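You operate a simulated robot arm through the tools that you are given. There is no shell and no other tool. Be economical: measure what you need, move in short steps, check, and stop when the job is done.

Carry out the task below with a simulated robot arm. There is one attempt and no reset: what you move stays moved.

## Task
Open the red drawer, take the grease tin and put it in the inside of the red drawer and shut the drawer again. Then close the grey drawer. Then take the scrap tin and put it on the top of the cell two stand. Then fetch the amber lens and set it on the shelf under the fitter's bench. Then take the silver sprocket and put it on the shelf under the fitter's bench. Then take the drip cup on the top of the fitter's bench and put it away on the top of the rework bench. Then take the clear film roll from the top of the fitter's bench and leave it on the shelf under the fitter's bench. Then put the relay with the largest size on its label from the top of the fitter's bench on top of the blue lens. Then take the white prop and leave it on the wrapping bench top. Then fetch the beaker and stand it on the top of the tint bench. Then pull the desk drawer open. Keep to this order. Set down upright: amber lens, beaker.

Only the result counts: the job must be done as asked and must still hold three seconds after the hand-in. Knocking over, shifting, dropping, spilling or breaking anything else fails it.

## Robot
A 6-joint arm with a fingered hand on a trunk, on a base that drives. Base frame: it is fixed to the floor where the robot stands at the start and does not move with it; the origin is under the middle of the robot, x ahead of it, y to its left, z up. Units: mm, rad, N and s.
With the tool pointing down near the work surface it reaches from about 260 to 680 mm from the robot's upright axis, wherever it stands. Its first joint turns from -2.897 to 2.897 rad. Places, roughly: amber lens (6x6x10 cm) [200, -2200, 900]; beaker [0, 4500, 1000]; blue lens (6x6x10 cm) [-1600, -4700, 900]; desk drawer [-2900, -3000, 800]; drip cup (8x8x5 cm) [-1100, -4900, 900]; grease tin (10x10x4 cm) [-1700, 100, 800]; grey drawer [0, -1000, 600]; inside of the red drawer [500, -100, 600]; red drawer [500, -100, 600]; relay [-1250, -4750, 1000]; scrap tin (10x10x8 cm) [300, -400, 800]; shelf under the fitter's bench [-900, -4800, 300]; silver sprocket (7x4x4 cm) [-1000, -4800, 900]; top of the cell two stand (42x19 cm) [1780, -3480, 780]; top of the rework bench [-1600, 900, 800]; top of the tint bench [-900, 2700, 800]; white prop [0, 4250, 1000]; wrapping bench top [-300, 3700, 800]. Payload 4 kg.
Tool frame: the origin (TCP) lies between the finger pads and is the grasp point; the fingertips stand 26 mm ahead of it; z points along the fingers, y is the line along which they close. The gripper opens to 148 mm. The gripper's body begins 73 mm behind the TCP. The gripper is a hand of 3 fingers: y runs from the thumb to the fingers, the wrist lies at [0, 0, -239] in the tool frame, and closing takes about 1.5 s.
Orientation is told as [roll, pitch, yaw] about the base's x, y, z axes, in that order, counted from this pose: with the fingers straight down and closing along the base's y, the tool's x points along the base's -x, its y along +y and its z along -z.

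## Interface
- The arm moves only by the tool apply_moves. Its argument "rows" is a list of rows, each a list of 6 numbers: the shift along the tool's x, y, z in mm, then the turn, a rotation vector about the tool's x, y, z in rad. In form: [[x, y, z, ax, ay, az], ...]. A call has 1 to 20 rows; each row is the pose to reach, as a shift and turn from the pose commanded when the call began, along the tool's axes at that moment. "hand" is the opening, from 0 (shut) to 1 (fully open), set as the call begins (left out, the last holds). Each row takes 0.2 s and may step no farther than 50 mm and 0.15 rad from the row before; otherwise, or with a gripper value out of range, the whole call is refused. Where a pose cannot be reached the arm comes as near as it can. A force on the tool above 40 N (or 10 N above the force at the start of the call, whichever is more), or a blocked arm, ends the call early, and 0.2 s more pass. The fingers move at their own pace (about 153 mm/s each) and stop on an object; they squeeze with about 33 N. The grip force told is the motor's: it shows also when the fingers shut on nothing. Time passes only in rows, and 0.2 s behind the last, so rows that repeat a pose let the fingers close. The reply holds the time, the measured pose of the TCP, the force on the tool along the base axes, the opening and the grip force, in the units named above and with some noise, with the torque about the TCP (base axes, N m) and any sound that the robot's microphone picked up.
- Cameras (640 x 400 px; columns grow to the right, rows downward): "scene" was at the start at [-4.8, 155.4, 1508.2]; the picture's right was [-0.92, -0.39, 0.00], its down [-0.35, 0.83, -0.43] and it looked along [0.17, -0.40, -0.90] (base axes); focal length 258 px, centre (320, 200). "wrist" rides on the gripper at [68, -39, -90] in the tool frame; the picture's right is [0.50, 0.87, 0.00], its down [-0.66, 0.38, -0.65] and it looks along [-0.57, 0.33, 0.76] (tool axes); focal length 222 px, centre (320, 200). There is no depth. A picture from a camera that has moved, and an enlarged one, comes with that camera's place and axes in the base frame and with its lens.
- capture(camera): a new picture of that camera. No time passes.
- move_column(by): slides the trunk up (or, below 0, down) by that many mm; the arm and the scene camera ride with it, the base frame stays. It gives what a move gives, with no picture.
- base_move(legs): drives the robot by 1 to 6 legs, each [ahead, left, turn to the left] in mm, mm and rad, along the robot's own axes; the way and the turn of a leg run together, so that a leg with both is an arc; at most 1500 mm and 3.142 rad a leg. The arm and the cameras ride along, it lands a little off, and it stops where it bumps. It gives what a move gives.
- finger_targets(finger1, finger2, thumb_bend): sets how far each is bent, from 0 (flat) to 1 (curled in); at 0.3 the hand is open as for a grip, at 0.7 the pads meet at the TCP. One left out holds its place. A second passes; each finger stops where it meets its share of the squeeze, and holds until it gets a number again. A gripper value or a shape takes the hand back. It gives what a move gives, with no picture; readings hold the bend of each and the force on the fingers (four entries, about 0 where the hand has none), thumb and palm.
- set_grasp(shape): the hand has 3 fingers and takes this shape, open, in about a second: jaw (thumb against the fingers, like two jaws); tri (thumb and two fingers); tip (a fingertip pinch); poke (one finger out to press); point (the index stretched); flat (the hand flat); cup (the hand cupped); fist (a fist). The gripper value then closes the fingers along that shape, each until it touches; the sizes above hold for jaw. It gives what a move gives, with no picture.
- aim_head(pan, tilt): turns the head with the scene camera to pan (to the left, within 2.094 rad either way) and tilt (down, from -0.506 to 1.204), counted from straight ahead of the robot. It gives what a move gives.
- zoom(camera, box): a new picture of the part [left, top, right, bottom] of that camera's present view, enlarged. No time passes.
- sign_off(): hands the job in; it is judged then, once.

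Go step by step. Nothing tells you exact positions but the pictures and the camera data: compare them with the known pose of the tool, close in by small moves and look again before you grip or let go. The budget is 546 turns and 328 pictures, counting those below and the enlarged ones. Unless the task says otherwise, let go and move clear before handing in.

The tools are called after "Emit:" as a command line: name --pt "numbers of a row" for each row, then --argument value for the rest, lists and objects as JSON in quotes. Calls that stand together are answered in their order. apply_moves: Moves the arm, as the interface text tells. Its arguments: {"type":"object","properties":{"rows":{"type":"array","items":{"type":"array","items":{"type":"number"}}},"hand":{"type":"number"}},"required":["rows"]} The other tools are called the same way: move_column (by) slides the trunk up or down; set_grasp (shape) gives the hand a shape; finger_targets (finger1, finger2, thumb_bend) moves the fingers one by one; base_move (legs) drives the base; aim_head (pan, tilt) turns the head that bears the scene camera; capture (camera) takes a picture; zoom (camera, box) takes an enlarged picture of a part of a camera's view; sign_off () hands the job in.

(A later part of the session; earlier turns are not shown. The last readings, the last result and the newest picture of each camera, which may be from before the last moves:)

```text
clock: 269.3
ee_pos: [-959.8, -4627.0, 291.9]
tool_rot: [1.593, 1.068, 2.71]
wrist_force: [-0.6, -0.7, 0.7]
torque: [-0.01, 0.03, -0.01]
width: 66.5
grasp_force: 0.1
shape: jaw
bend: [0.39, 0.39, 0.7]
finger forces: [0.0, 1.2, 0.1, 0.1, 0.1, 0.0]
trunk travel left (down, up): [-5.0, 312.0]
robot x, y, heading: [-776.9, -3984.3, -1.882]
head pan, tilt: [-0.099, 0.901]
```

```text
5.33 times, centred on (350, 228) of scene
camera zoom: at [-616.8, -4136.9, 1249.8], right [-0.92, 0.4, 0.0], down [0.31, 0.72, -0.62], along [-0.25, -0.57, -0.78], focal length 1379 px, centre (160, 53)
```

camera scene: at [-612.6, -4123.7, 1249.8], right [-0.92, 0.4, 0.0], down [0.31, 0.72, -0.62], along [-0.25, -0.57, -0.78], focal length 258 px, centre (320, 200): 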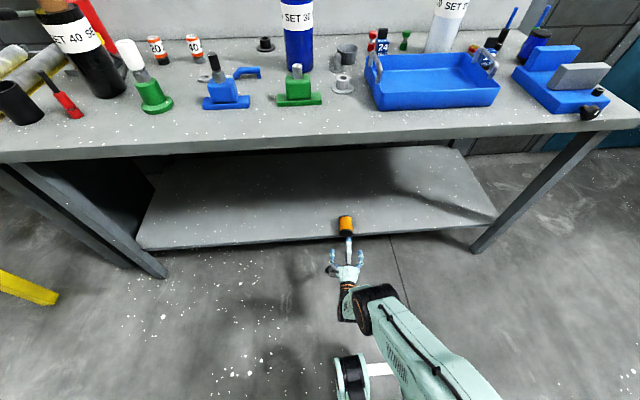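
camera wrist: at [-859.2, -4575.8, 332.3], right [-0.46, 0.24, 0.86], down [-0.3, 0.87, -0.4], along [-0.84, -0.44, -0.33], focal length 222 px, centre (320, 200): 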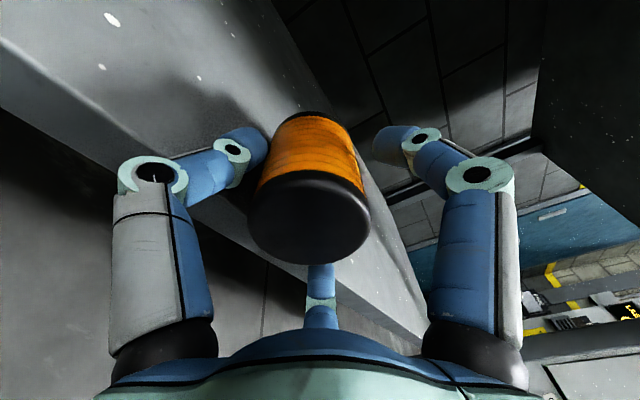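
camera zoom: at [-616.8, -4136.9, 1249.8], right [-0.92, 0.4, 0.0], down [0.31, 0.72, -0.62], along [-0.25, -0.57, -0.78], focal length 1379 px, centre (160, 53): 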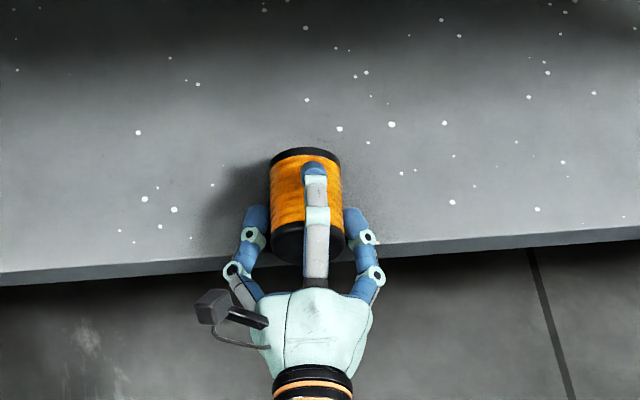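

Fingers surround the front 40 mm of the lens. Close.

Emit:
apply_moves --pt "0 0 0 0 0 0" --pt "0 0 0 0 0 0" --pt "0 0 0 0 0 0" --pt "0 0 0 0 0 0" --pt "0 0 0 0 0 0" --hand 0

Emit:
capture --camera "wrist"

Emit:
zoom --camera "scene" --box '[290, 190, 410, 265]'

```text
clock: 270.5
ee_pos: [-959.3, -4628.0, 290.7]
tool_rot: [1.597, 1.069, 2.713]
wrist_force: [-0.5, -1.6, 3.0]
torque: [-0.05, -0.02, 0.02]
width: 53.0
grasp_force: 32.6
shape: jaw
bend: [0.76, 0.77, 0.7]
finger forces: [30.7, 28.7, 0.0, 0.0, 30.0, 0.0]
trunk travel left (down, up): [-5.0, 312.0]
robot x, y, heading: [-776.3, -3985.1, -1.883]
head pan, tilt: [-0.099, 0.901]
```

```text
199 pictures are left
camera wrist: at [-859.2, -4576.0, 332.7], right [-0.46, 0.24, 0.85], down [-0.3, 0.87, -0.4], along [-0.84, -0.44, -0.33], focal length 222 px, centre (320, 200)
```

wrist: 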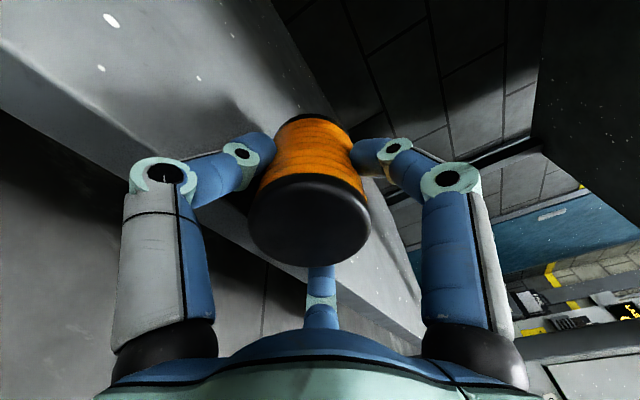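

```text
5.33 times, centred on (350, 228) of scene
camera zoom: at [-616.8, -4136.7, 1249.8], right [-0.92, 0.4, 0.0], down [0.31, 0.72, -0.62], along [-0.25, -0.57, -0.78], focal length 1379 px, centre (160, 53)
```

zoom: 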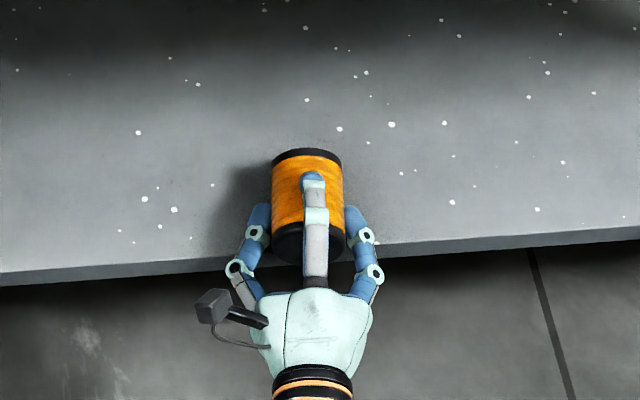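

Held by all three. Lift slightly, back the base away, then raise.

Emit:
apply_moves --pt "9 5 0 0 0 0" --pt "26 15 0 0 0 0" --pt "44 24 0 0 0 0"

Emit:
base_move --legs '[[-300, 0, 0]]'

Emit:
capture --camera "wrist"

```text
clock: 271.3
ee_pos: [-957.8, -4629.0, 341.2]
tool_rot: [1.593, 1.069, 2.709]
wrist_force: [0.1, 0.8, -1.9]
torque: [0.01, -0.02, 0.0]
width: 52.9
grasp_force: 33.0
shape: jaw
bend: [0.76, 0.77, 0.7]
finger forces: [29.7, 30.5, 0.0, 0.0, 32.2, 0.0]
trunk travel left (down, up): [-5.0, 312.0]
robot x, y, heading: [-773.3, -3983.6, -1.885]
head pan, tilt: [-0.099, 0.901]
```

```text
clock: 273.4
ee_pos: [-865.2, -4344.5, 342.0]
tool_rot: [1.594, 1.068, 2.71]
wrist_force: [0.5, -0.5, -1.4]
torque: [0.0, -0.02, 0.01]
width: 53.1
grasp_force: 33.2
shape: jaw
bend: [0.76, 0.77, 0.7]
finger forces: [29.5, 30.7, 0.1, 0.0, 32.2, 0.0]
trunk travel left (down, up): [-5.0, 312.0]
robot x, y, heading: [-689.4, -3699.2, -1.884]
head pan, tilt: [-0.099, 0.901]
```

```text
197 pictures are left
camera wrist: at [-766.0, -4292.8, 382.5], right [-0.46, 0.23, 0.86], down [-0.3, 0.87, -0.4], along [-0.83, -0.44, -0.33], focal length 222 px, centre (320, 200)
```

wrist: 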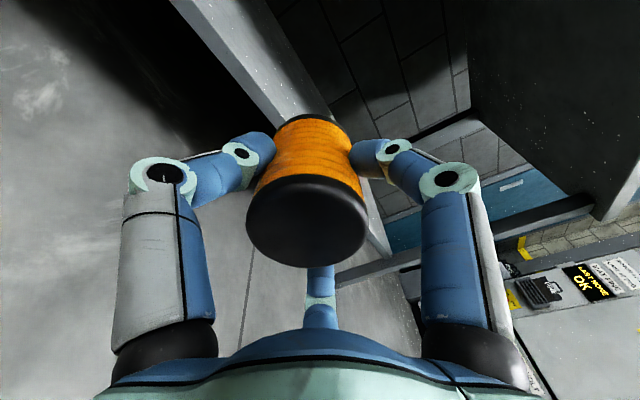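

Now rotate the hand to point down, standing the lens upright in the air.

Emit:
apply_moves --pt "6 3 -10 0.07 -0.126 0" --pt "12 6 -20 0.139 -0.252 0" --pt "17 10 -30 0.209 -0.378 0" --pt "22 12 -40 0.278 -0.504 0" --pt "22 12 -50 0.348 -0.63 0" --pt "22 12 -60 0.417 -0.756 0" --pt "22 12 -70 0.487 -0.882 0" --pt "22 12 -80 0.556 -1.008 0" --pt "22 12 -90 0.626 -1.134 0" --pt "22 12 -100 0.695 -1.26 0" --pt "22 12 -100 0.765 -1.386 0"

Emit:
capture --camera "wrist"

Emit:
capture --camera "scene"

```text
clock: 275.8
ee_pos: [-821.2, -4248.4, 365.5]
tool_rot: [0.1, 0.088, 1.631]
wrist_force: [0.0, 0.0, -1.3]
torque: [0.0, 0.0, -0.01]
width: 53.1
grasp_force: 33.1
shape: jaw
bend: [0.76, 0.77, 0.7]
finger forces: [29.4, 29.4, 0.0, 0.0, 30.8, 0.0]
out of reach, approached as far as the arm can: row 9, 10, 11
trunk travel left (down, up): [-5.0, 312.0]
robot x, y, heading: [-689.6, -3698.3, -1.877]
head pan, tilt: [-0.099, 0.901]
```

```text
196 pictures are left
camera wrist: at [-769.1, -4305.9, 458.5], right [-0.83, -0.54, 0.13], down [-0.36, 0.69, 0.63], along [-0.43, 0.48, -0.77], focal length 222 px, centre (320, 200)
```

wrist: 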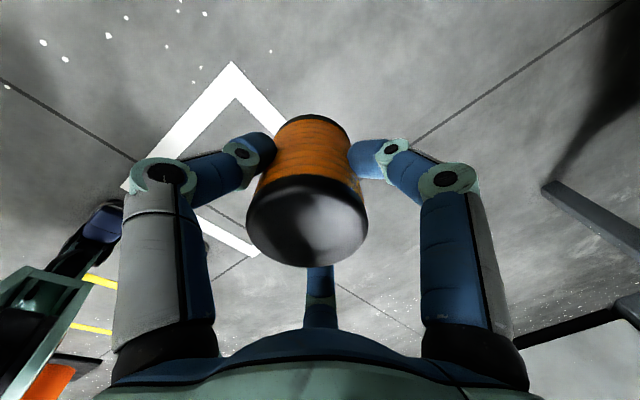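

```text
195 pictures are left
camera scene: at [-525.6, -3853.5, 1249.8], right [-0.92, 0.4, 0.0], down [0.31, 0.72, -0.62], along [-0.25, -0.57, -0.78], focal length 258 px, centre (320, 200)
```

scene: 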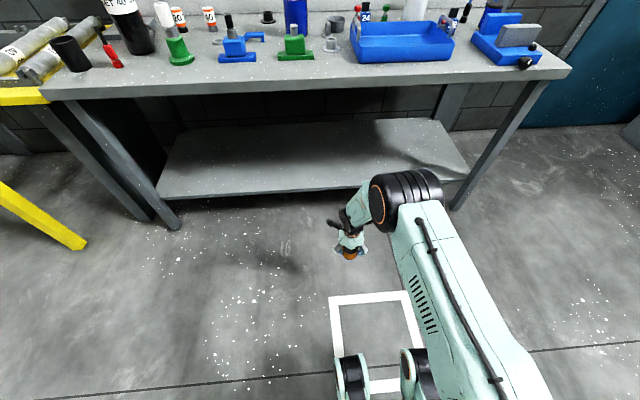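

Nearly vertical (0.12 rad left, at a joint limit); the lens will settle onto its base. Raise slightly and drive in so that the lens is ~48 mm inside the shelf edge.

Emit:
apply_moves --pt "1 1 -12 0 0 0"

Emit:
base_move --legs '[[350, 0, 0]]'

Emit:
capture --camera "wrist"

Emit:
capture --camera "scene"

```text
clock: 276.2
ee_pos: [-818.2, -4248.3, 377.2]
tool_rot: [0.093, 0.091, 1.622]
wrist_force: [0.2, 0.6, -0.9]
torque: [-0.03, 0.0, 0.03]
width: 52.8
grasp_force: 32.8
shape: jaw
bend: [0.76, 0.77, 0.7]
finger forces: [29.5, 29.5, 0.0, 0.1, 30.7, 0.0]
trunk travel left (down, up): [-5.0, 312.0]
robot x, y, heading: [-686.2, -3701.4, -1.884]
head pan, tilt: [-0.099, 0.901]
```

```text
clock: 278.4
ee_pos: [-922.0, -4579.1, 376.1]
tool_rot: [0.096, 0.089, 1.629]
wrist_force: [-0.2, 0.4, -2.0]
torque: [-0.03, 0.02, -0.01]
width: 52.2
grasp_force: 33.0
shape: jaw
bend: [0.76, 0.77, 0.7]
finger forces: [29.4, 29.3, 0.0, 0.1, 30.7, 0.0]
trunk travel left (down, up): [-5.0, 312.0]
robot x, y, heading: [-791.5, -4029.3, -1.876]
head pan, tilt: [-0.099, 0.901]
```

```text
194 pictures are left
camera wrist: at [-870.8, -4636.2, 470.4], right [-0.83, -0.54, 0.13], down [-0.35, 0.69, 0.63], along [-0.43, 0.48, -0.77], focal length 222 px, centre (320, 200)
```

wrist: 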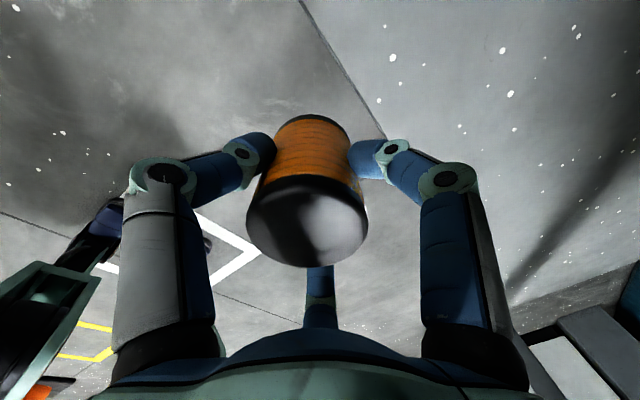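

```text
193 pictures are left
camera scene: at [-629.8, -4182.7, 1249.8], right [-0.92, 0.39, 0.0], down [0.31, 0.72, -0.62], along [-0.24, -0.57, -0.78], focal length 258 px, centre (320, 200)
```

scene: 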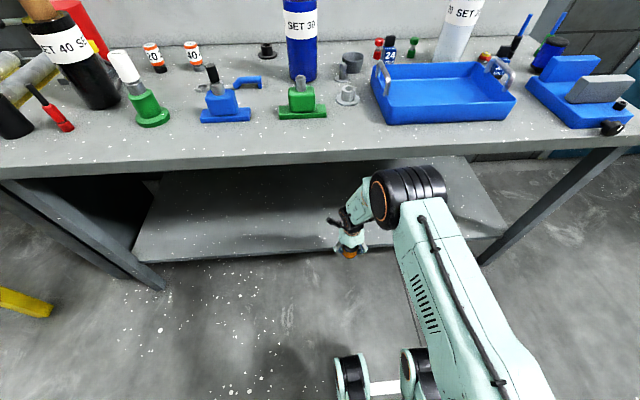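

Emit:
base_move --legs '[[88, 0, 0]]'

Emit:
capture --camera "wrist"

Emit:
zoom --camera "scene" --box '[280, 150, 440, 250]'

```text
clock: 279.6
ee_pos: [-942.0, -4639.1, 371.6]
tool_rot: [0.093, 0.07, 1.63]
wrist_force: [-0.6, 0.5, -1.8]
torque: [-0.03, 0.0, 0.01]
width: 52.8
grasp_force: 32.8
shape: jaw
bend: [0.76, 0.77, 0.7]
finger forces: [29.9, 29.6, 0.0, 0.1, 30.8, 0.0]
trunk travel left (down, up): [-5.0, 312.0]
robot x, y, heading: [-814.9, -4105.3, -1.88]
head pan, tilt: [-0.099, 0.901]
stopped in leg 1: the robot was blocked; the commanded pose is now the measured one
```

```text
192 pictures are left
camera wrist: at [-891.1, -4698.0, 464.3], right [-0.83, -0.54, 0.11], down [-0.36, 0.68, 0.64], along [-0.42, 0.49, -0.76], focal length 222 px, centre (320, 200)
```

wrist: 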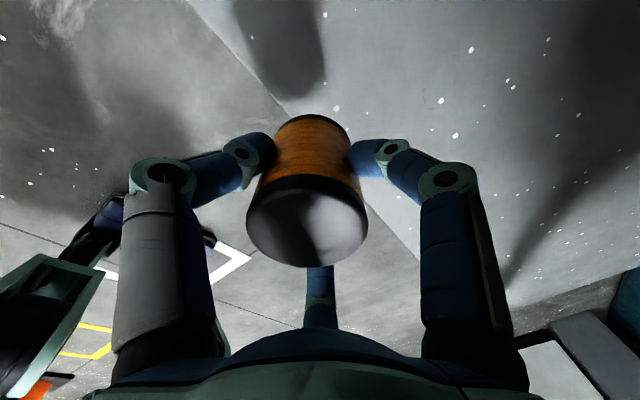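

```text
4.00 times, centred on (360, 200) of scene
camera zoom: at [-651.9, -4250.2, 1250.5], right [-0.92, 0.39, 0.0], down [0.31, 0.72, -0.63], along [-0.25, -0.58, -0.78], focal length 1034 px, centre (160, 200)
```

zoom: 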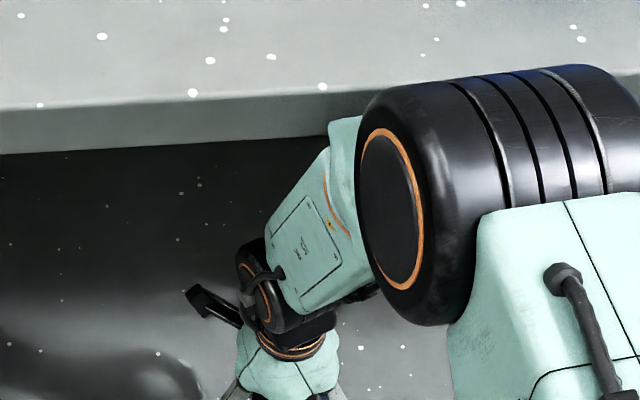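

The elbow met the bench edge. Back off, extend the arm with the hand made vertical, and try again.

Emit:
base_move --legs '[[-110, 0, 0]]'

Emit:
apply_moves --pt "28 11 3 0.015 -0.037 0" --pt "56 21 5 0.03 -0.075 0" --pt "80 30 8 0.044 -0.112 -0.007"

Emit:
capture --camera "wrist"

Emit:
capture --camera "scene"

```text
clock: 280.8
ee_pos: [-910.0, -4540.5, 368.1]
tool_rot: [0.089, 0.066, 1.63]
wrist_force: [-0.7, 0.0, -1.8]
torque: [-0.01, -0.01, -0.02]
width: 52.6
grasp_force: 32.9
shape: jaw
bend: [0.76, 0.77, 0.7]
finger forces: [29.8, 29.7, 0.0, 0.0, 30.8, 0.1]
trunk travel left (down, up): [-5.0, 312.0]
robot x, y, heading: [-782.3, -4000.9, -1.876]
head pan, tilt: [-0.099, 0.901]
```

```text
clock: 281.6
ee_pos: [-916.6, -4586.2, 369.1]
tool_rot: [0.136, -0.035, 1.629]
wrist_force: [-0.2, -0.5, -0.9]
torque: [0.02, -0.01, -0.02]
width: 52.7
grasp_force: 32.5
shape: jaw
bend: [0.76, 0.77, 0.7]
finger forces: [29.5, 29.6, 0.0, 0.0, 30.8, 0.0]
out of reach, approached as far as the arm can: row 1, 2, 3
trunk travel left (down, up): [-5.0, 312.0]
robot x, y, heading: [-783.5, -4002.2, -1.879]
head pan, tilt: [-0.099, 0.901]
```

```text
190 pictures are left
camera wrist: at [-861.5, -4655.3, 453.7], right [-0.83, -0.55, 0.1], down [-0.32, 0.61, 0.72], along [-0.46, 0.56, -0.69], focal length 222 px, centre (320, 200)
```

wrist: 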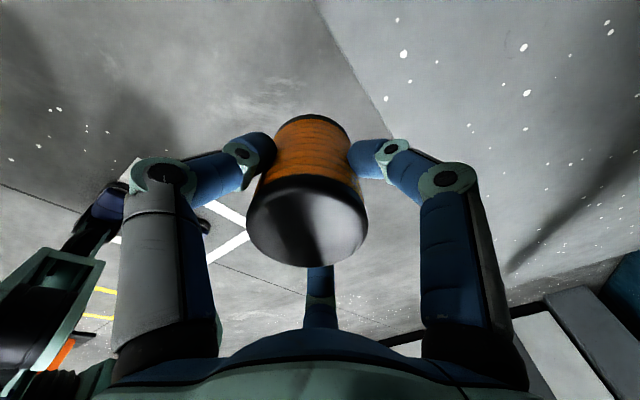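

```text
189 pictures are left
camera scene: at [-621.4, -4155.3, 1249.8], right [-0.92, 0.39, 0.0], down [0.31, 0.72, -0.62], along [-0.24, -0.57, -0.78], focal length 258 px, centre (320, 200)
```

scene: 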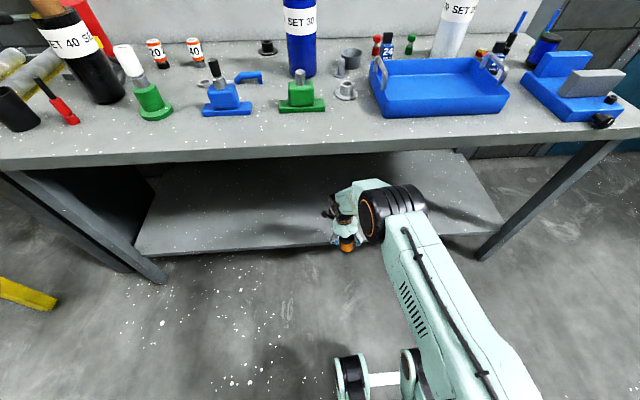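

Now the forward tilt is gone but there's 0.14 rad sideways tilt; correct that, then drive in.

Emit:
apply_moves --pt "0 0 0 0.067 0.026 0" --pt "0 0 0 0.134 0.052 0"

Emit:
base_move --legs '[[84, 0, 0]]'

Emit:
capture --camera "wrist"

Emit:
capture --camera "scene"

```text
clock: 282.2
ee_pos: [-917.4, -4588.5, 370.6]
tool_rot: [0.136, -0.033, 1.632]
wrist_force: [0.5, -0.4, -1.8]
torque: [-0.01, 0.01, -0.01]
width: 52.9
grasp_force: 33.0
shape: jaw
bend: [0.76, 0.77, 0.7]
finger forces: [29.5, 29.7, 0.1, 0.1, 30.8, 0.0]
out of reach, approached as far as the arm can: row 1, 2
trunk travel left (down, up): [-5.0, 312.0]
robot x, y, heading: [-786.0, -4000.9, -1.874]
head pan, tilt: [-0.099, 0.901]
```

```text
clock: 283.2
ee_pos: [-941.6, -4667.1, 368.8]
tool_rot: [0.135, -0.034, 1.63]
wrist_force: [-0.9, -0.3, -1.6]
torque: [-0.02, -0.01, 0.0]
width: 52.9
grasp_force: 32.5
shape: jaw
bend: [0.76, 0.77, 0.7]
finger forces: [29.4, 29.5, 0.1, 0.0, 30.8, 0.1]
trunk travel left (down, up): [-5.0, 312.0]
robot x, y, heading: [-808.3, -4080.8, -1.879]
head pan, tilt: [-0.099, 0.901]
```

```text
188 pictures are left
camera wrist: at [-886.6, -4734.0, 453.5], right [-0.83, -0.55, 0.1], down [-0.32, 0.61, 0.72], along [-0.46, 0.56, -0.69], focal length 222 px, centre (320, 200)
```

wrist: 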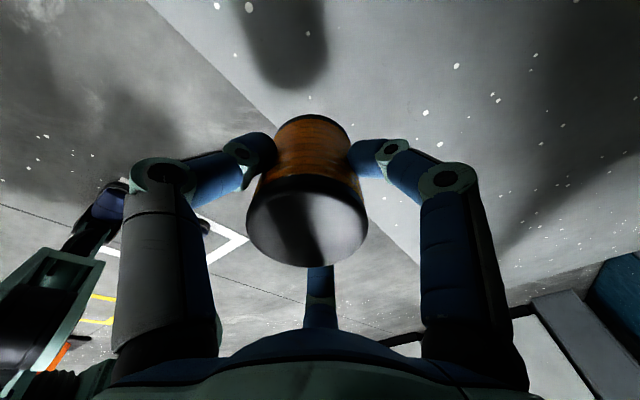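

```text
187 pictures are left
camera scene: at [-646.3, -4234.3, 1249.8], right [-0.92, 0.39, 0.0], down [0.31, 0.72, -0.62], along [-0.24, -0.57, -0.78], focal length 258 px, centre (320, 200)
```

scene: 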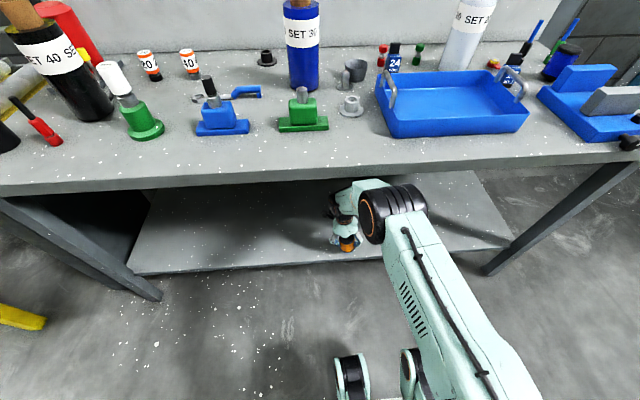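

Not blocked; lens is ~50 mm inside the edge. Lower gently to contact.

Emit:
apply_moves --pt "0.1 -0.6 4 0 0 0" --pt "0.2 -1.1 8 0 0 0" --pt "0.4 -1.6 12 0 0 0" --pt "0.5 -2.1 16 0 0 0" --pt "0.6 -2.6 20 0 0 0" --pt "0.7 -3.2 24 0 0 0" --pt "0.8 -3.7 28 0 0 0"

Emit:
capture --camera "wrist"

Emit:
zoom --camera "scene" --box '[300, 180, 420, 255]'

```text
clock: 284.8
ee_pos: [-942.1, -4665.1, 342.4]
tool_rot: [0.136, -0.035, 1.631]
wrist_force: [-0.1, 0.0, -1.5]
torque: [-0.05, 0.02, 0.02]
width: 52.7
grasp_force: 32.8
shape: jaw
bend: [0.76, 0.77, 0.7]
finger forces: [29.5, 29.7, 0.1, 0.1, 30.8, 0.1]
trunk travel left (down, up): [-5.0, 312.0]
robot x, y, heading: [-811.1, -4080.5, -1.882]
head pan, tilt: [-0.099, 0.901]
```

```text
186 pictures are left
camera wrist: at [-886.5, -4733.8, 425.7], right [-0.83, -0.55, 0.1], down [-0.32, 0.61, 0.72], along [-0.46, 0.56, -0.69], focal length 222 px, centre (320, 200)
```

wrist: 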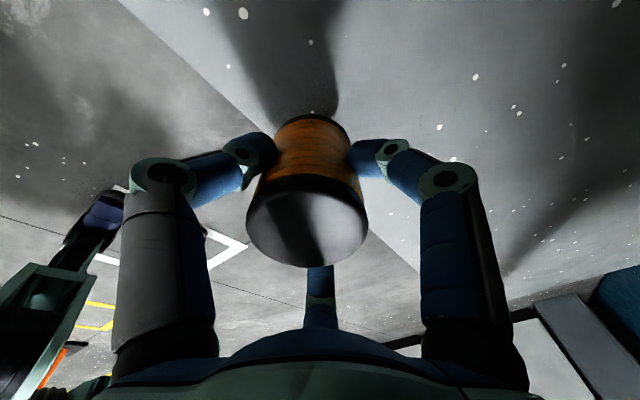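

```text
5.33 times, centred on (360, 218) of scene
camera zoom: at [-646.2, -4234.2, 1249.8], right [-0.92, 0.39, 0.0], down [0.31, 0.72, -0.62], along [-0.24, -0.57, -0.78], focal length 1379 px, centre (107, 107)
```

zoom: 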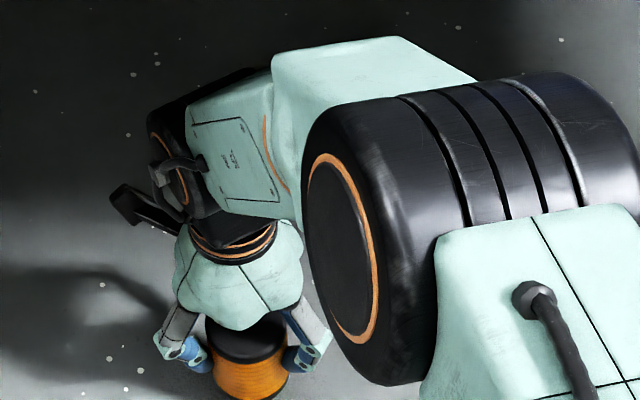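

Emit:
apply_moves --pt "0.1 -0.4 3 0 0 0" --pt "0.2 -0.8 6 0 0 0" --pt "0.3 -1.2 9 0 0 0" --pt "0.4 -1.6 12 0 0 0" --pt "0.5 -2 15 0 0 0" --pt "0.6 -2.4 18 0 0 0" --pt "0.6 -2.8 21 0 0 0" --pt "0.7 -3.2 24 0 0 0"

Emit:
capture --camera "wrist"

```text
clock: 286.5
ee_pos: [-943.8, -4670.4, 327.3]
tool_rot: [0.14, -0.024, 1.631]
wrist_force: [2.9, 5.5, 24.3]
torque: [0.54, -0.18, 0.01]
width: 54.0
grasp_force: 33.0
shape: jaw
bend: [0.76, 0.78, 0.71]
finger forces: [31.7, 35.3, 0.0, 0.0, 36.0, 0.1]
trunk travel left (down, up): [-5.0, 312.0]
robot x, y, heading: [-808.3, -4081.0, -1.878]
head pan, tilt: [-0.099, 0.901]
stopped in row 8: the force on the tool passed its limit (the readings are from after the stop); the commanded pose is now the measured one
```

```text
184 pictures are left
camera wrist: at [-887.4, -4736.7, 411.0], right [-0.83, -0.55, 0.11], down [-0.32, 0.62, 0.72], along [-0.46, 0.56, -0.69], focal length 222 px, centre (320, 200)
```

wrist: 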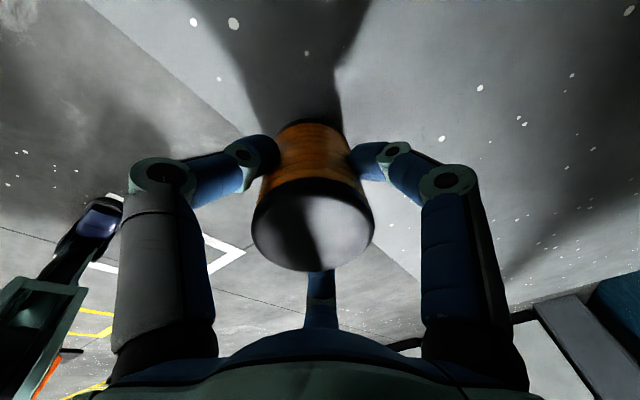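

The lens stands on the shelf. Release gently with small finger openings.

Emit:
apply_moves --pt "0 0.3 -2 0 0 0"

Emit:
finger_targets --finger1 0.72 --finger2 0.74 --thumb_bend 0.68

Emit:
capture --camera "wrist"

```text
clock: 286.9
ee_pos: [-942.9, -4668.5, 326.7]
tool_rot: [0.139, -0.026, 1.632]
wrist_force: [2.0, 3.8, 15.6]
torque: [0.33, -0.09, 0.0]
width: 53.9
grasp_force: 32.7
shape: jaw
bend: [0.76, 0.78, 0.71]
finger forces: [32.1, 34.4, 0.0, 0.1, 35.4, 0.1]
trunk travel left (down, up): [-5.0, 312.0]
robot x, y, heading: [-808.5, -4080.9, -1.876]
head pan, tilt: [-0.099, 0.901]
```

```text
clock: 287.9
ee_pos: [-942.6, -4669.8, 327.5]
tool_rot: [0.14, -0.025, 1.63]
wrist_force: [2.3, -4.0, 25.2]
torque: [-0.01, -0.12, -0.03]
width: 35.9
grasp_force: 21.2
shape: fingers
bend: [0.58, 0.42, 0.63]
finger forces: [12.5, 11.8, 0.0, 0.0, 17.1, 0.1]
trunk travel left (down, up): [-5.0, 312.0]
robot x, y, heading: [-810.4, -4080.3, -1.876]
head pan, tilt: [-0.099, 0.901]
```

```text
183 pictures are left
camera wrist: at [-887.0, -4736.3, 412.1], right [-0.83, -0.55, 0.11], down [-0.32, 0.62, 0.72], along [-0.46, 0.56, -0.69], focal length 222 px, centre (320, 200)
```

wrist: 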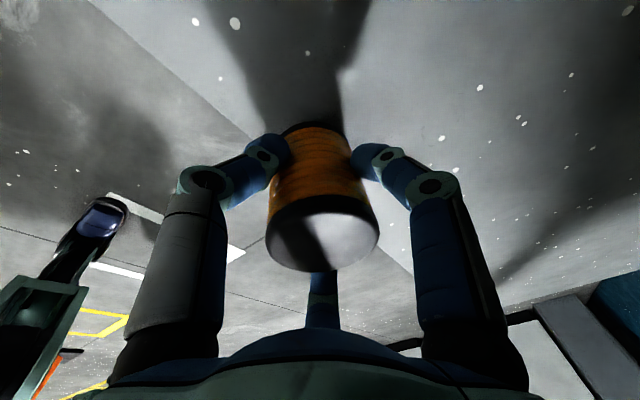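

Grip has eased and the lens straightened. Continue opening in small steps.

Emit:
finger_targets --finger1 0.53 --finger2 0.38 --thumb_bend 0.58

Emit:
capture --camera "wrist"

```text
clock: 288.9
ee_pos: [-943.0, -4669.6, 325.9]
tool_rot: [0.141, -0.027, 1.629]
wrist_force: [-0.3, 1.0, 0.0]
torque: [0.01, 0.0, -0.02]
width: 45.8
grasp_force: 0.1
shape: fingers
bend: [0.53, 0.38, 0.57]
finger forces: [0.0, 0.1, 0.0, 0.0, 0.1, 0.0]
trunk travel left (down, up): [-5.0, 312.0]
robot x, y, heading: [-808.8, -4082.3, -1.874]
head pan, tilt: [-0.099, 0.901]
```

```text
182 pictures are left
camera wrist: at [-887.2, -4736.1, 410.3], right [-0.83, -0.55, 0.11], down [-0.32, 0.62, 0.72], along [-0.46, 0.56, -0.69], focal length 222 px, centre (320, 200)
```

wrist: 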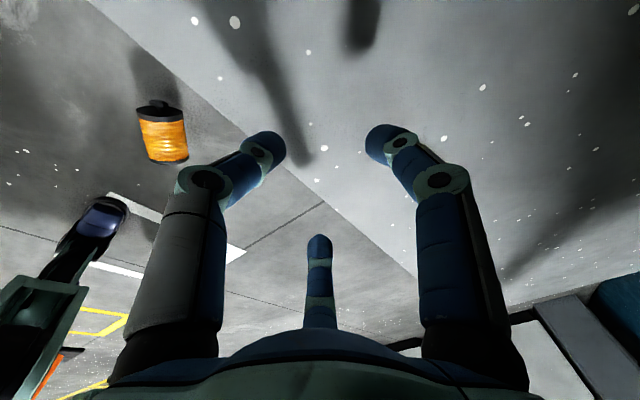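

The lens slipped off and is now on the floor in front of the shelf. Look at it closely.

Emit:
zoom --camera "wrist" --box '[100, 70, 260, 170]'

Emit:
capture --camera "scene"

```text
4.00 times, centred on (180, 120) of wrist
camera zoom: at [-887.2, -4736.1, 410.3], right [-0.83, -0.55, 0.11], down [-0.32, 0.62, 0.72], along [-0.46, 0.56, -0.69], focal length 888 px, centre (880, 520)
```

zoom: 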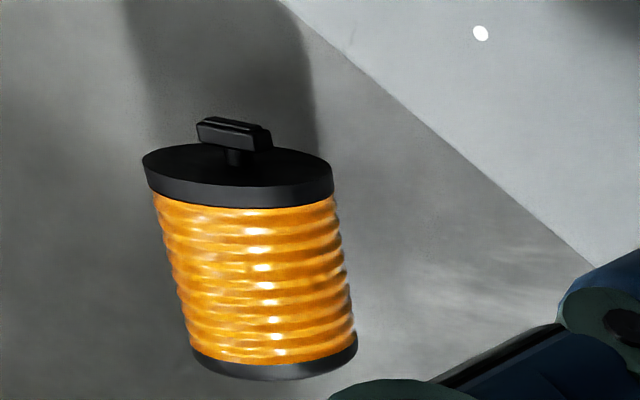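

```text
180 pictures are left
camera scene: at [-646.1, -4234.0, 1249.8], right [-0.92, 0.39, 0.0], down [0.31, 0.72, -0.62], along [-0.24, -0.57, -0.78], focal length 258 px, centre (320, 200)
```

scene: 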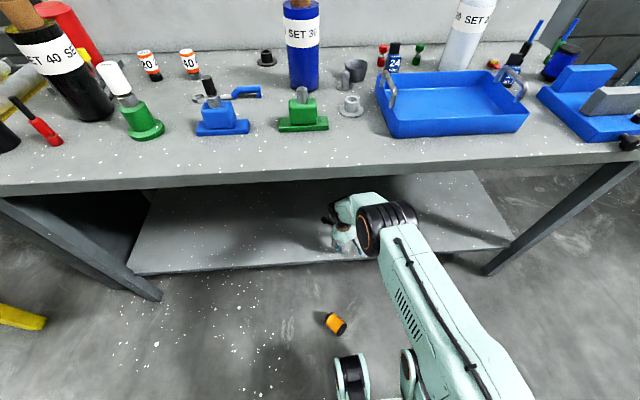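

The lens has a T-shaped knob at one end — that's why it wouldn't stand knob-down. The blue lens on this bench may show the proper upright orientation; zoom on it.

Emit:
zoom --camera "scene" --box '[480, 0, 640, 100]'

Emit:
zoom --camera "scene" --box '[290, 290, 390, 352]'

```text
4.00 times, centred on (560, 50) of scene
camera zoom: at [-646.1, -4234.0, 1249.8], right [-0.92, 0.39, 0.0], down [0.31, 0.72, -0.62], along [-0.24, -0.57, -0.78], focal length 1034 px, centre (-640, 800)
```

zoom: 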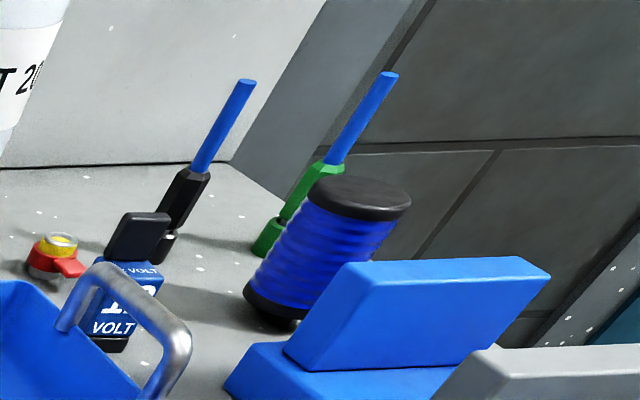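

```text
6.40 times, centred on (340, 321) of scene
camera zoom: at [-646.1, -4234.0, 1249.8], right [-0.92, 0.39, 0.0], down [0.31, 0.72, -0.62], along [-0.24, -0.57, -0.78], focal length 1654 px, centre (192, -574)
```

zoom: 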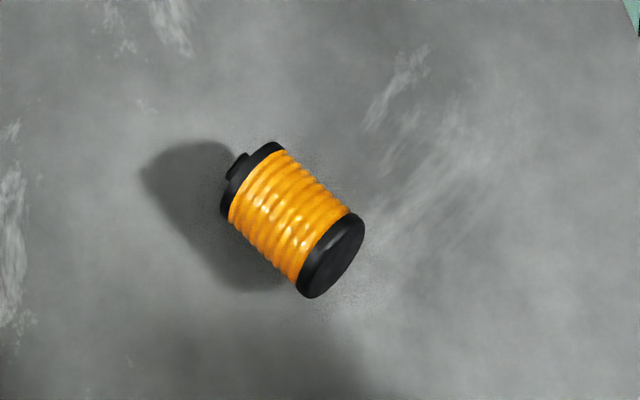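

The blue lens shows flat end up, T-foot down, so that's "upright". New plan: pick the lens off the floor with the thumb on its flat end, turn the hand so the thumb is on top, and place it with a level hand. First back away and raise.

Emit:
base_move --legs '[[-300, 0, 0]]'

Emit:
move_column --by 290

Emit:
apply_moves --pt "-30 0 -30 0 0 0" --pt "-60 0 -60 0 0 0" --pt "-90 0 -90 0 0 0" --pt "-120 0 -120 0 0 0" --pt "-150 0 -130 0 0 0" --hand 1

Emit:
capture --camera "scene"

```text
clock: 290.9
ee_pos: [-851.8, -4379.2, 326.6]
tool_rot: [0.139, -0.027, 1.632]
wrist_force: [0.1, -0.2, 0.3]
torque: [0.0, 0.01, -0.01]
width: 45.9
grasp_force: 0.0
shape: fingers
bend: [0.53, 0.38, 0.57]
finger forces: [0.0, 0.0, 0.0, 0.0, 0.1, 0.0]
trunk travel left (down, up): [-5.0, 312.0]
robot x, y, heading: [-719.2, -3786.1, -1.877]
head pan, tilt: [-0.099, 0.901]
```

```text
clock: 293.9
ee_pos: [-870.8, -4443.5, 707.2]
tool_rot: [0.195, 0.092, 1.634]
wrist_force: [-0.4, 0.1, 1.7]
torque: [0.01, 0.03, -0.01]
width: 45.5
grasp_force: 0.1
shape: fingers
bend: [0.53, 0.38, 0.57]
finger forces: [0.0, 0.1, 0.1, 0.1, 0.0, 0.0]
trunk travel left (down, up): [-295.0, 22.0]
robot x, y, heading: [-715.7, -3788.3, -1.871]
head pan, tilt: [-0.099, 0.901]
```

```text
clock: 295.1
ee_pos: [-855.8, -4282.2, 820.5]
tool_rot: [0.197, 0.093, 1.634]
wrist_force: [0.2, 0.7, 0.5]
torque: [0.0, 0.03, 0.03]
width: 147.8
grasp_force: 0.1
shape: jaw
bend: [0.3, 0.3, 0.3]
finger forces: [0.0, 0.0, 0.0, 0.1, 0.1, 0.1]
trunk travel left (down, up): [-295.0, 22.0]
robot x, y, heading: [-713.8, -3795.9, -1.874]
head pan, tilt: [-0.099, 0.901]
```

```text
177 pictures are left
camera scene: at [-539.3, -3892.9, 1545.4], right [-0.92, 0.39, 0.0], down [0.31, 0.72, -0.62], along [-0.24, -0.57, -0.78], focal length 258 px, centre (320, 200)
```

scene: 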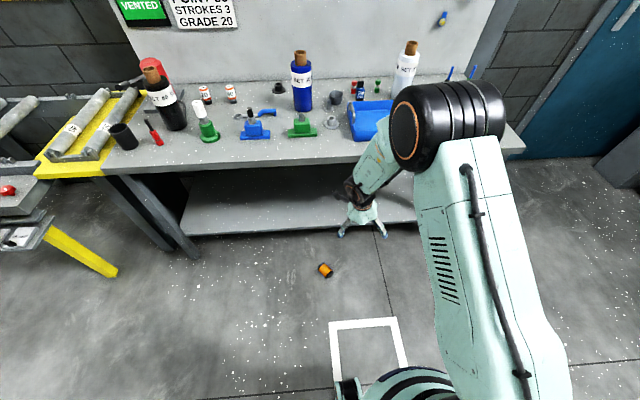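

Level the hand exactly downward and turn it so the thumb faces the lens' flat end.

Emit:
apply_moves --pt "0 0 0 0.099 -0.047 0" --pt "0 0 0 0.197 -0.093 0"

Emit:
apply_moves --pt "0 0 0 0 0 -0.142" --pt "0 0 0 0 0 -0.284" --pt "0 0 0 0 0 -0.425" --pt "0 0 0 0 0 -0.567" --pt "0 0 0 0 0 -0.709" --pt "0 0 0 0 0 -0.851" --pt "0 0 0 0 0 -0.993" --pt "0 0 0 0 0 -1.134" --pt "0 0 0 0 0 -1.276" --pt "0 0 0 0 0 -1.418" --pt "0 0 0 0 0 -1.56" --pt "0 0 0 0 0 -1.701" --pt "0 0 0 0 0 -1.843" --pt "0 0 0 0 0 -1.985"

Emit:
zoom --camera "scene" --box '[275, 240, 375, 302]'

```text
clock: 295.6
ee_pos: [-851.4, -4278.9, 816.6]
tool_rot: [0.115, 0.047, 1.63]
wrist_force: [-0.3, -0.3, -0.7]
torque: [-0.02, 0.0, 0.07]
width: 148.1
grasp_force: 0.1
shape: jaw
bend: [0.3, 0.3, 0.3]
finger forces: [0.1, 0.1, 0.0, 0.0, 0.0, 0.0]
out of reach, approached as far as the arm can: row 1, 2
trunk travel left (down, up): [-295.0, 22.0]
robot x, y, heading: [-718.1, -3793.5, -1.872]
head pan, tilt: [-0.099, 0.901]
```

```text
clock: 298.6
ee_pos: [-800.0, -4243.0, 795.0]
tool_rot: [0.013, -0.178, -2.681]
wrist_force: [0.4, 0.2, 0.7]
torque: [0.01, 0.03, -0.02]
width: 148.1
grasp_force: 0.1
shape: jaw
bend: [0.3, 0.3, 0.3]
finger forces: [0.0, 0.0, 0.0, 0.0, 0.1, 0.0]
out of reach, approached as far as the arm can: row 11, 12, 13, 14
trunk travel left (down, up): [-295.0, 22.0]
robot x, y, heading: [-717.0, -3790.9, -1.871]
head pan, tilt: [-0.099, 0.901]
```

```text
6.40 times, centred on (325, 271) of scene
camera zoom: at [-538.2, -3893.0, 1545.3], right [-0.92, 0.39, 0.0], down [0.31, 0.72, -0.62], along [-0.24, -0.57, -0.78], focal length 1654 px, centre (288, -254)
```

zoom: 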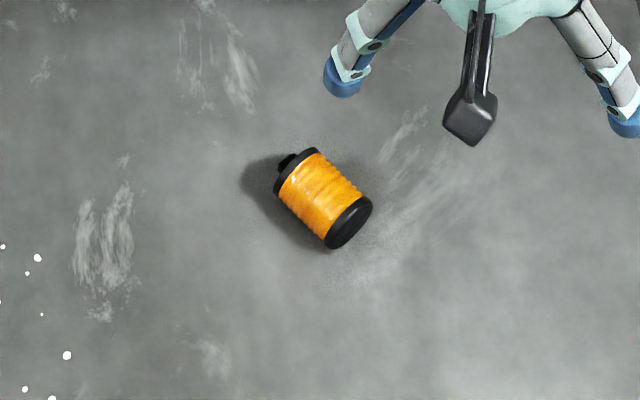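

Emit:
apply_moves --pt "0 0 -20 0.006 0.09 0" --pt "0 0 -40 0.013 0.178 0"

```text
clock: 299.2
ee_pos: [-801.4, -4243.1, 795.1]
tool_rot: [0.012, -0.176, -2.682]
wrist_force: [-0.4, -0.2, 1.2]
torque: [0.0, 0.0, 0.02]
width: 147.8
grasp_force: 0.2
shape: jaw
bend: [0.3, 0.3, 0.3]
finger forces: [0.0, 0.1, 0.0, 0.0, 0.1, 0.0]
out of reach, approached as far as the arm can: row 1, 2
trunk travel left (down, up): [-295.0, 22.0]
robot x, y, heading: [-717.7, -3790.7, -1.865]
head pan, tilt: [-0.099, 0.901]
```

The wrist seems stuck at a joint limit from the earlier contortions. Tilt up and out to unwind it.

Emit:
apply_moves --pt "0 0 -15 -0.097 -0.092 0" --pt "0 0 -30 -0.193 -0.183 0" --pt "0 0 -45 -0.29 -0.275 0" --pt "0 0 -60 -0.387 -0.367 0" --pt "0 0 -75 -0.483 -0.458 0" --pt "0 0 -90 -0.58 -0.55 0"

Emit:
capture --camera "scene"

```text
clock: 300.6
ee_pos: [-787.7, -4236.7, 881.9]
tool_rot: [0.699, -0.685, -2.889]
wrist_force: [-0.8, -0.3, -0.1]
torque: [0.01, 0.0, 0.03]
width: 148.2
grasp_force: 0.1
shape: jaw
bend: [0.3, 0.3, 0.3]
finger forces: [0.1, 0.0, 0.1, 0.0, 0.0, 0.0]
out of reach, approached as far as the arm can: row 1, 2
trunk travel left (down, up): [-295.0, 22.0]
robot x, y, heading: [-715.2, -3790.0, -1.869]
head pan, tilt: [-0.099, 0.901]
```

```text
175 pictures are left
camera scene: at [-539.0, -3893.4, 1545.3], right [-0.92, 0.39, 0.0], down [0.31, 0.72, -0.62], along [-0.24, -0.57, -0.78], focal length 258 px, centre (320, 200)
```

scene: 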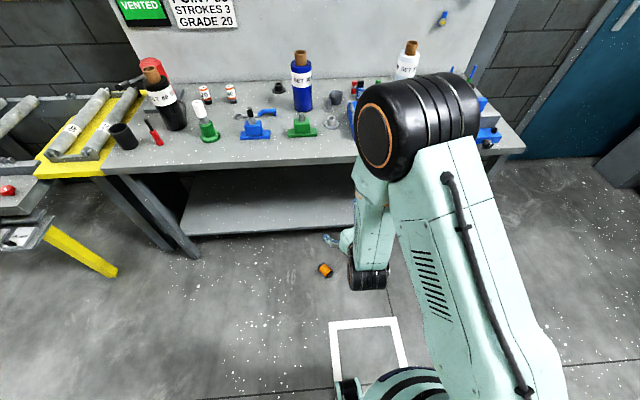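

Tilt reached. Now untilt to straight down from here, at this greater height.

Emit:
apply_moves --pt "0 0 0 0.096 0.094 0.034" --pt "0 0 0 0.192 0.188 0.069" --pt "0 0 0 0.288 0.282 0.103" --pt "0 0 0 0.384 0.376 0.137" --pt "0 0 0 0.48 0.47 0.171" --pt "0 0 0 0.577 0.564 0.206" --pt "0 0 0 0.673 0.658 0.24"

```text
clock: 302.2
ee_pos: [-763.2, -4227.4, 872.6]
tool_rot: [0.093, -0.137, -2.869]
wrist_force: [-0.1, 0.7, 0.0]
torque: [0.0, 0.0, 0.0]
width: 148.2
grasp_force: 0.0
shape: jaw
bend: [0.3, 0.3, 0.3]
finger forces: [0.0, 0.0, 0.0, 0.0, 0.1, 0.0]
out of reach, approached as far as the arm can: row 5, 6, 7
trunk travel left (down, up): [-295.0, 22.0]
robot x, y, heading: [-722.0, -3795.6, -1.877]
head pan, tilt: [-0.099, 0.901]
```

Still blocked at straight wrist. I'll go around the singularity: swing the tool sideways (right) while extending, then come to vertical from that side.

Emit:
apply_moves --pt "-16 25 0 0.077 -0.117 0" --pt "-32 50 0 0.153 -0.234 0" --pt "-49 75 0 0.23 -0.352 0" --pt "-66 100 0 0.306 -0.469 0" --pt "-82 126 0 0.383 -0.586 0"

Emit:
apply_moves --pt "0 0 0 0 0 0"

```text
clock: 303.4
ee_pos: [-807.3, -4370.6, 896.4]
tool_rot: [-0.337, -0.717, -2.793]
wrist_force: [0.3, 0.2, -0.4]
torque: [0.04, 0.0, 0.0]
width: 147.9
grasp_force: 0.1
shape: jaw
bend: [0.3, 0.3, 0.3]
finger forces: [0.0, 0.1, 0.1, 0.0, 0.0, 0.0]
trunk travel left (down, up): [-295.0, 22.0]
robot x, y, heading: [-715.5, -3791.0, -1.872]
head pan, tilt: [-0.099, 0.901]
```

```text
clock: 303.9
ee_pos: [-806.2, -4369.6, 896.1]
tool_rot: [-0.334, -0.717, -2.793]
wrist_force: [0.3, -0.2, -0.2]
torque: [-0.02, -0.02, -0.01]
width: 148.0
grasp_force: 0.0
shape: jaw
bend: [0.3, 0.3, 0.3]
finger forces: [0.1, 0.1, 0.0, 0.0, 0.0, 0.0]
trunk travel left (down, up): [-295.0, 22.0]
robot x, y, heading: [-717.7, -3793.5, -1.869]
head pan, tilt: [-0.099, 0.901]
```

Emit:
apply_moves --pt "0 0 0 -0.053 0.118 -0.02" --pt "0 0 0 -0.107 0.237 -0.04" --pt "0 0 0 -0.16 0.355 -0.06" --pt "0 0 0 -0.213 0.474 -0.08" --pt "0 0 0 -0.266 0.592 -0.1" --pt "0 0 0 -0.32 0.711 -0.12"

```text
clock: 305.2
ee_pos: [-764.8, -4324.1, 865.5]
tool_rot: [-0.055, -0.258, -2.853]
wrist_force: [0.6, -0.6, 0.0]
torque: [-0.01, 0.01, 0.01]
width: 148.1
grasp_force: 0.1
shape: jaw
bend: [0.3, 0.3, 0.3]
finger forces: [0.0, 0.1, 0.0, 0.0, 0.0, 0.1]
out of reach, approached as far as the arm can: row 3, 4, 5, 6
trunk travel left (down, up): [-295.0, 22.0]
robot x, y, heading: [-716.0, -3790.6, -1.871]
head pan, tilt: [-0.099, 0.901]
```

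Emit:
apply_moves --pt "0 0 -10 -0.063 0.12 0.004" --pt "0 0 -20 -0.127 0.24 0.008" --pt "0 0 -30 -0.19 0.36 0.012" --pt "0 0 -30 -0.254 0.48 0.016" --pt "0 0 -30 -0.317 0.6 0.02" --pt "0 0 -30 -0.381 0.72 0.024" --pt "0 0 -30 -0.444 0.84 0.028"

```text
clock: 306.9
ee_pos: [-757.3, -4321.5, 896.0]
tool_rot: [0.436, 0.566, -2.73]
wrist_force: [0.1, 0.5, -0.2]
torque: [-0.04, 0.0, -0.03]
width: 148.1
grasp_force: 0.0
shape: jaw
bend: [0.3, 0.3, 0.3]
finger forces: [0.1, 0.0, 0.0, 0.0, 0.0, 0.0]
out of reach, approached as far as the arm can: row 1, 2, 3, 4, 5
trunk travel left (down, up): [-295.0, 22.0]
robot x, y, heading: [-717.7, -3788.0, -1.871]
head pan, tilt: [-0.099, 0.901]
```

Emit:
apply_moves --pt "0 0 0 0.071 -0.093 -0.021" --pt "0 0 0 0.141 -0.186 -0.041" --pt "0 0 0 0.212 -0.279 -0.062" --pt "0 0 0 0.283 -0.372 -0.082" --pt "0 0 0 0.354 -0.464 -0.103" --pt "0 0 0 0.424 -0.557 -0.124"

```text
clock: 308.2
ee_pos: [-757.6, -4321.8, 894.6]
tool_rot: [0.0, -0.002, -2.725]
wrist_force: [-0.6, -0.8, 1.2]
torque: [0.0, -0.01, 0.02]
width: 147.8
grasp_force: 0.0
shape: jaw
bend: [0.3, 0.3, 0.3]
finger forces: [0.1, 0.0, 0.0, 0.0, 0.1, 0.0]
trunk travel left (down, up): [-295.0, 22.0]
robot x, y, heading: [-717.2, -3786.1, -1.875]
head pan, tilt: [-0.099, 0.901]
```

Straight down again, on the good wrist branch. Move so the lens is ~415 mm ahead, then lower toward the floor.

Emit:
apply_moves --pt "8 -40 0 0 0 0" --pt "16 -80 0 0 0 0" --pt "24 -122 0 0 0 0"

Emit:
move_column --by -290

Emit:
base_move --legs '[[267, 52, 0]]'

Emit:
apply_moves --pt "0 0 45 0 0 0" --pt "0 0 90 0 0 0" --pt "0 0 135 0 0 0" --pt "0 0 180 0 0 0" --pt "0 0 225 0 0 0" --pt "0 0 270 0 0 0" --pt "0 0 315 0 0 0"

Emit:
capture --camera "wrist"

Emit:
capture --camera "scene"

```text
clock: 309.1
ee_pos: [-787.4, -4200.3, 895.5]
tool_rot: [0.002, -0.001, -2.725]
wrist_force: [-0.3, -0.3, 0.3]
torque: [-0.02, 0.03, 0.01]
width: 148.0
grasp_force: 0.1
shape: jaw
bend: [0.3, 0.3, 0.3]
finger forces: [0.1, 0.0, 0.0, 0.0, 0.0, 0.0]
trunk travel left (down, up): [-295.0, 22.0]
robot x, y, heading: [-717.7, -3790.7, -1.876]
head pan, tilt: [-0.099, 0.901]
```

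```text
clock: 312.0
ee_pos: [-784.3, -4199.6, 604.8]
tool_rot: [0.002, 0.0, -2.724]
wrist_force: [-0.2, -0.5, 0.8]
torque: [0.05, 0.0, 0.0]
width: 148.3
grasp_force: 0.0
shape: jaw
bend: [0.3, 0.3, 0.3]
finger forces: [0.0, 0.1, 0.1, 0.1, 0.1, 0.0]
trunk travel left (down, up): [-5.0, 312.0]
robot x, y, heading: [-716.6, -3793.2, -1.872]
head pan, tilt: [-0.099, 0.901]
```

```text
clock: 313.9
ee_pos: [-814.2, -4468.2, 603.5]
tool_rot: [0.0, 0.001, -2.724]
wrist_force: [-0.2, -0.3, 0.0]
torque: [0.01, 0.0, 0.0]
width: 147.8
grasp_force: 0.0
shape: jaw
bend: [0.3, 0.3, 0.3]
finger forces: [0.1, 0.0, 0.1, 0.0, 0.1, 0.0]
trunk travel left (down, up): [-5.0, 312.0]
robot x, y, heading: [-746.1, -4061.7, -1.869]
head pan, tilt: [-0.099, 0.901]
```

```text
clock: 315.5
ee_pos: [-812.1, -4466.8, 291.1]
tool_rot: [0.003, 0.0, -2.725]
wrist_force: [0.4, -0.2, 0.1]
torque: [0.0, -0.02, -0.01]
width: 147.9
grasp_force: 0.1
shape: jaw
bend: [0.3, 0.3, 0.3]
finger forces: [0.0, 0.0, 0.1, 0.0, 0.0, 0.0]
trunk travel left (down, up): [-5.0, 312.0]
robot x, y, heading: [-745.7, -4062.2, -1.877]
head pan, tilt: [-0.099, 0.901]
```

```text
174 pictures are left
camera wrist: at [-765.7, -4404.5, 382.1], right [0.81, -0.59, 0.0], down [-0.45, -0.61, 0.65], along [-0.38, -0.53, -0.76], focal length 222 px, centre (320, 200)
```

wrist: 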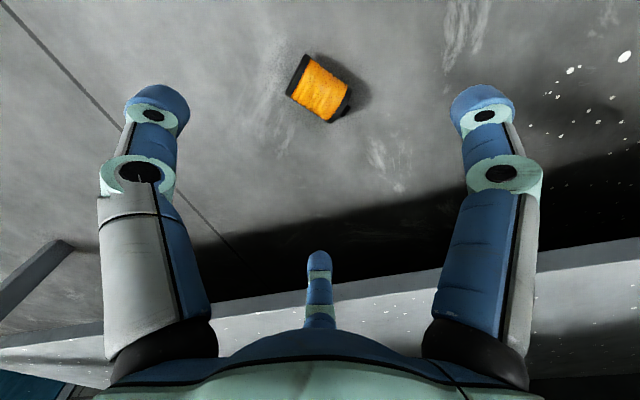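

```text
173 pictures are left
camera scene: at [-583.8, -4212.9, 1249.8], right [-0.92, 0.39, 0.0], down [0.31, 0.72, -0.62], along [-0.24, -0.57, -0.78], focal length 258 px, centre (320, 200)
```

scene: 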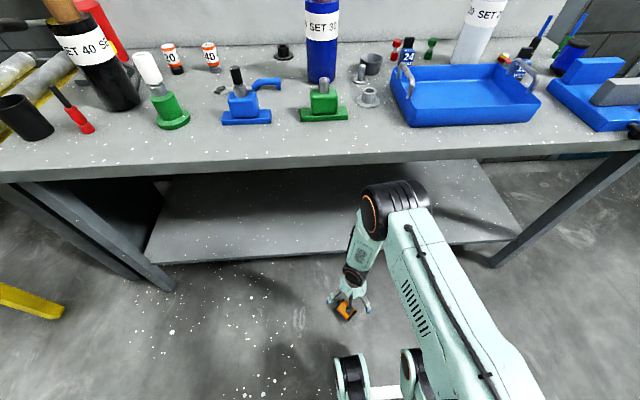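

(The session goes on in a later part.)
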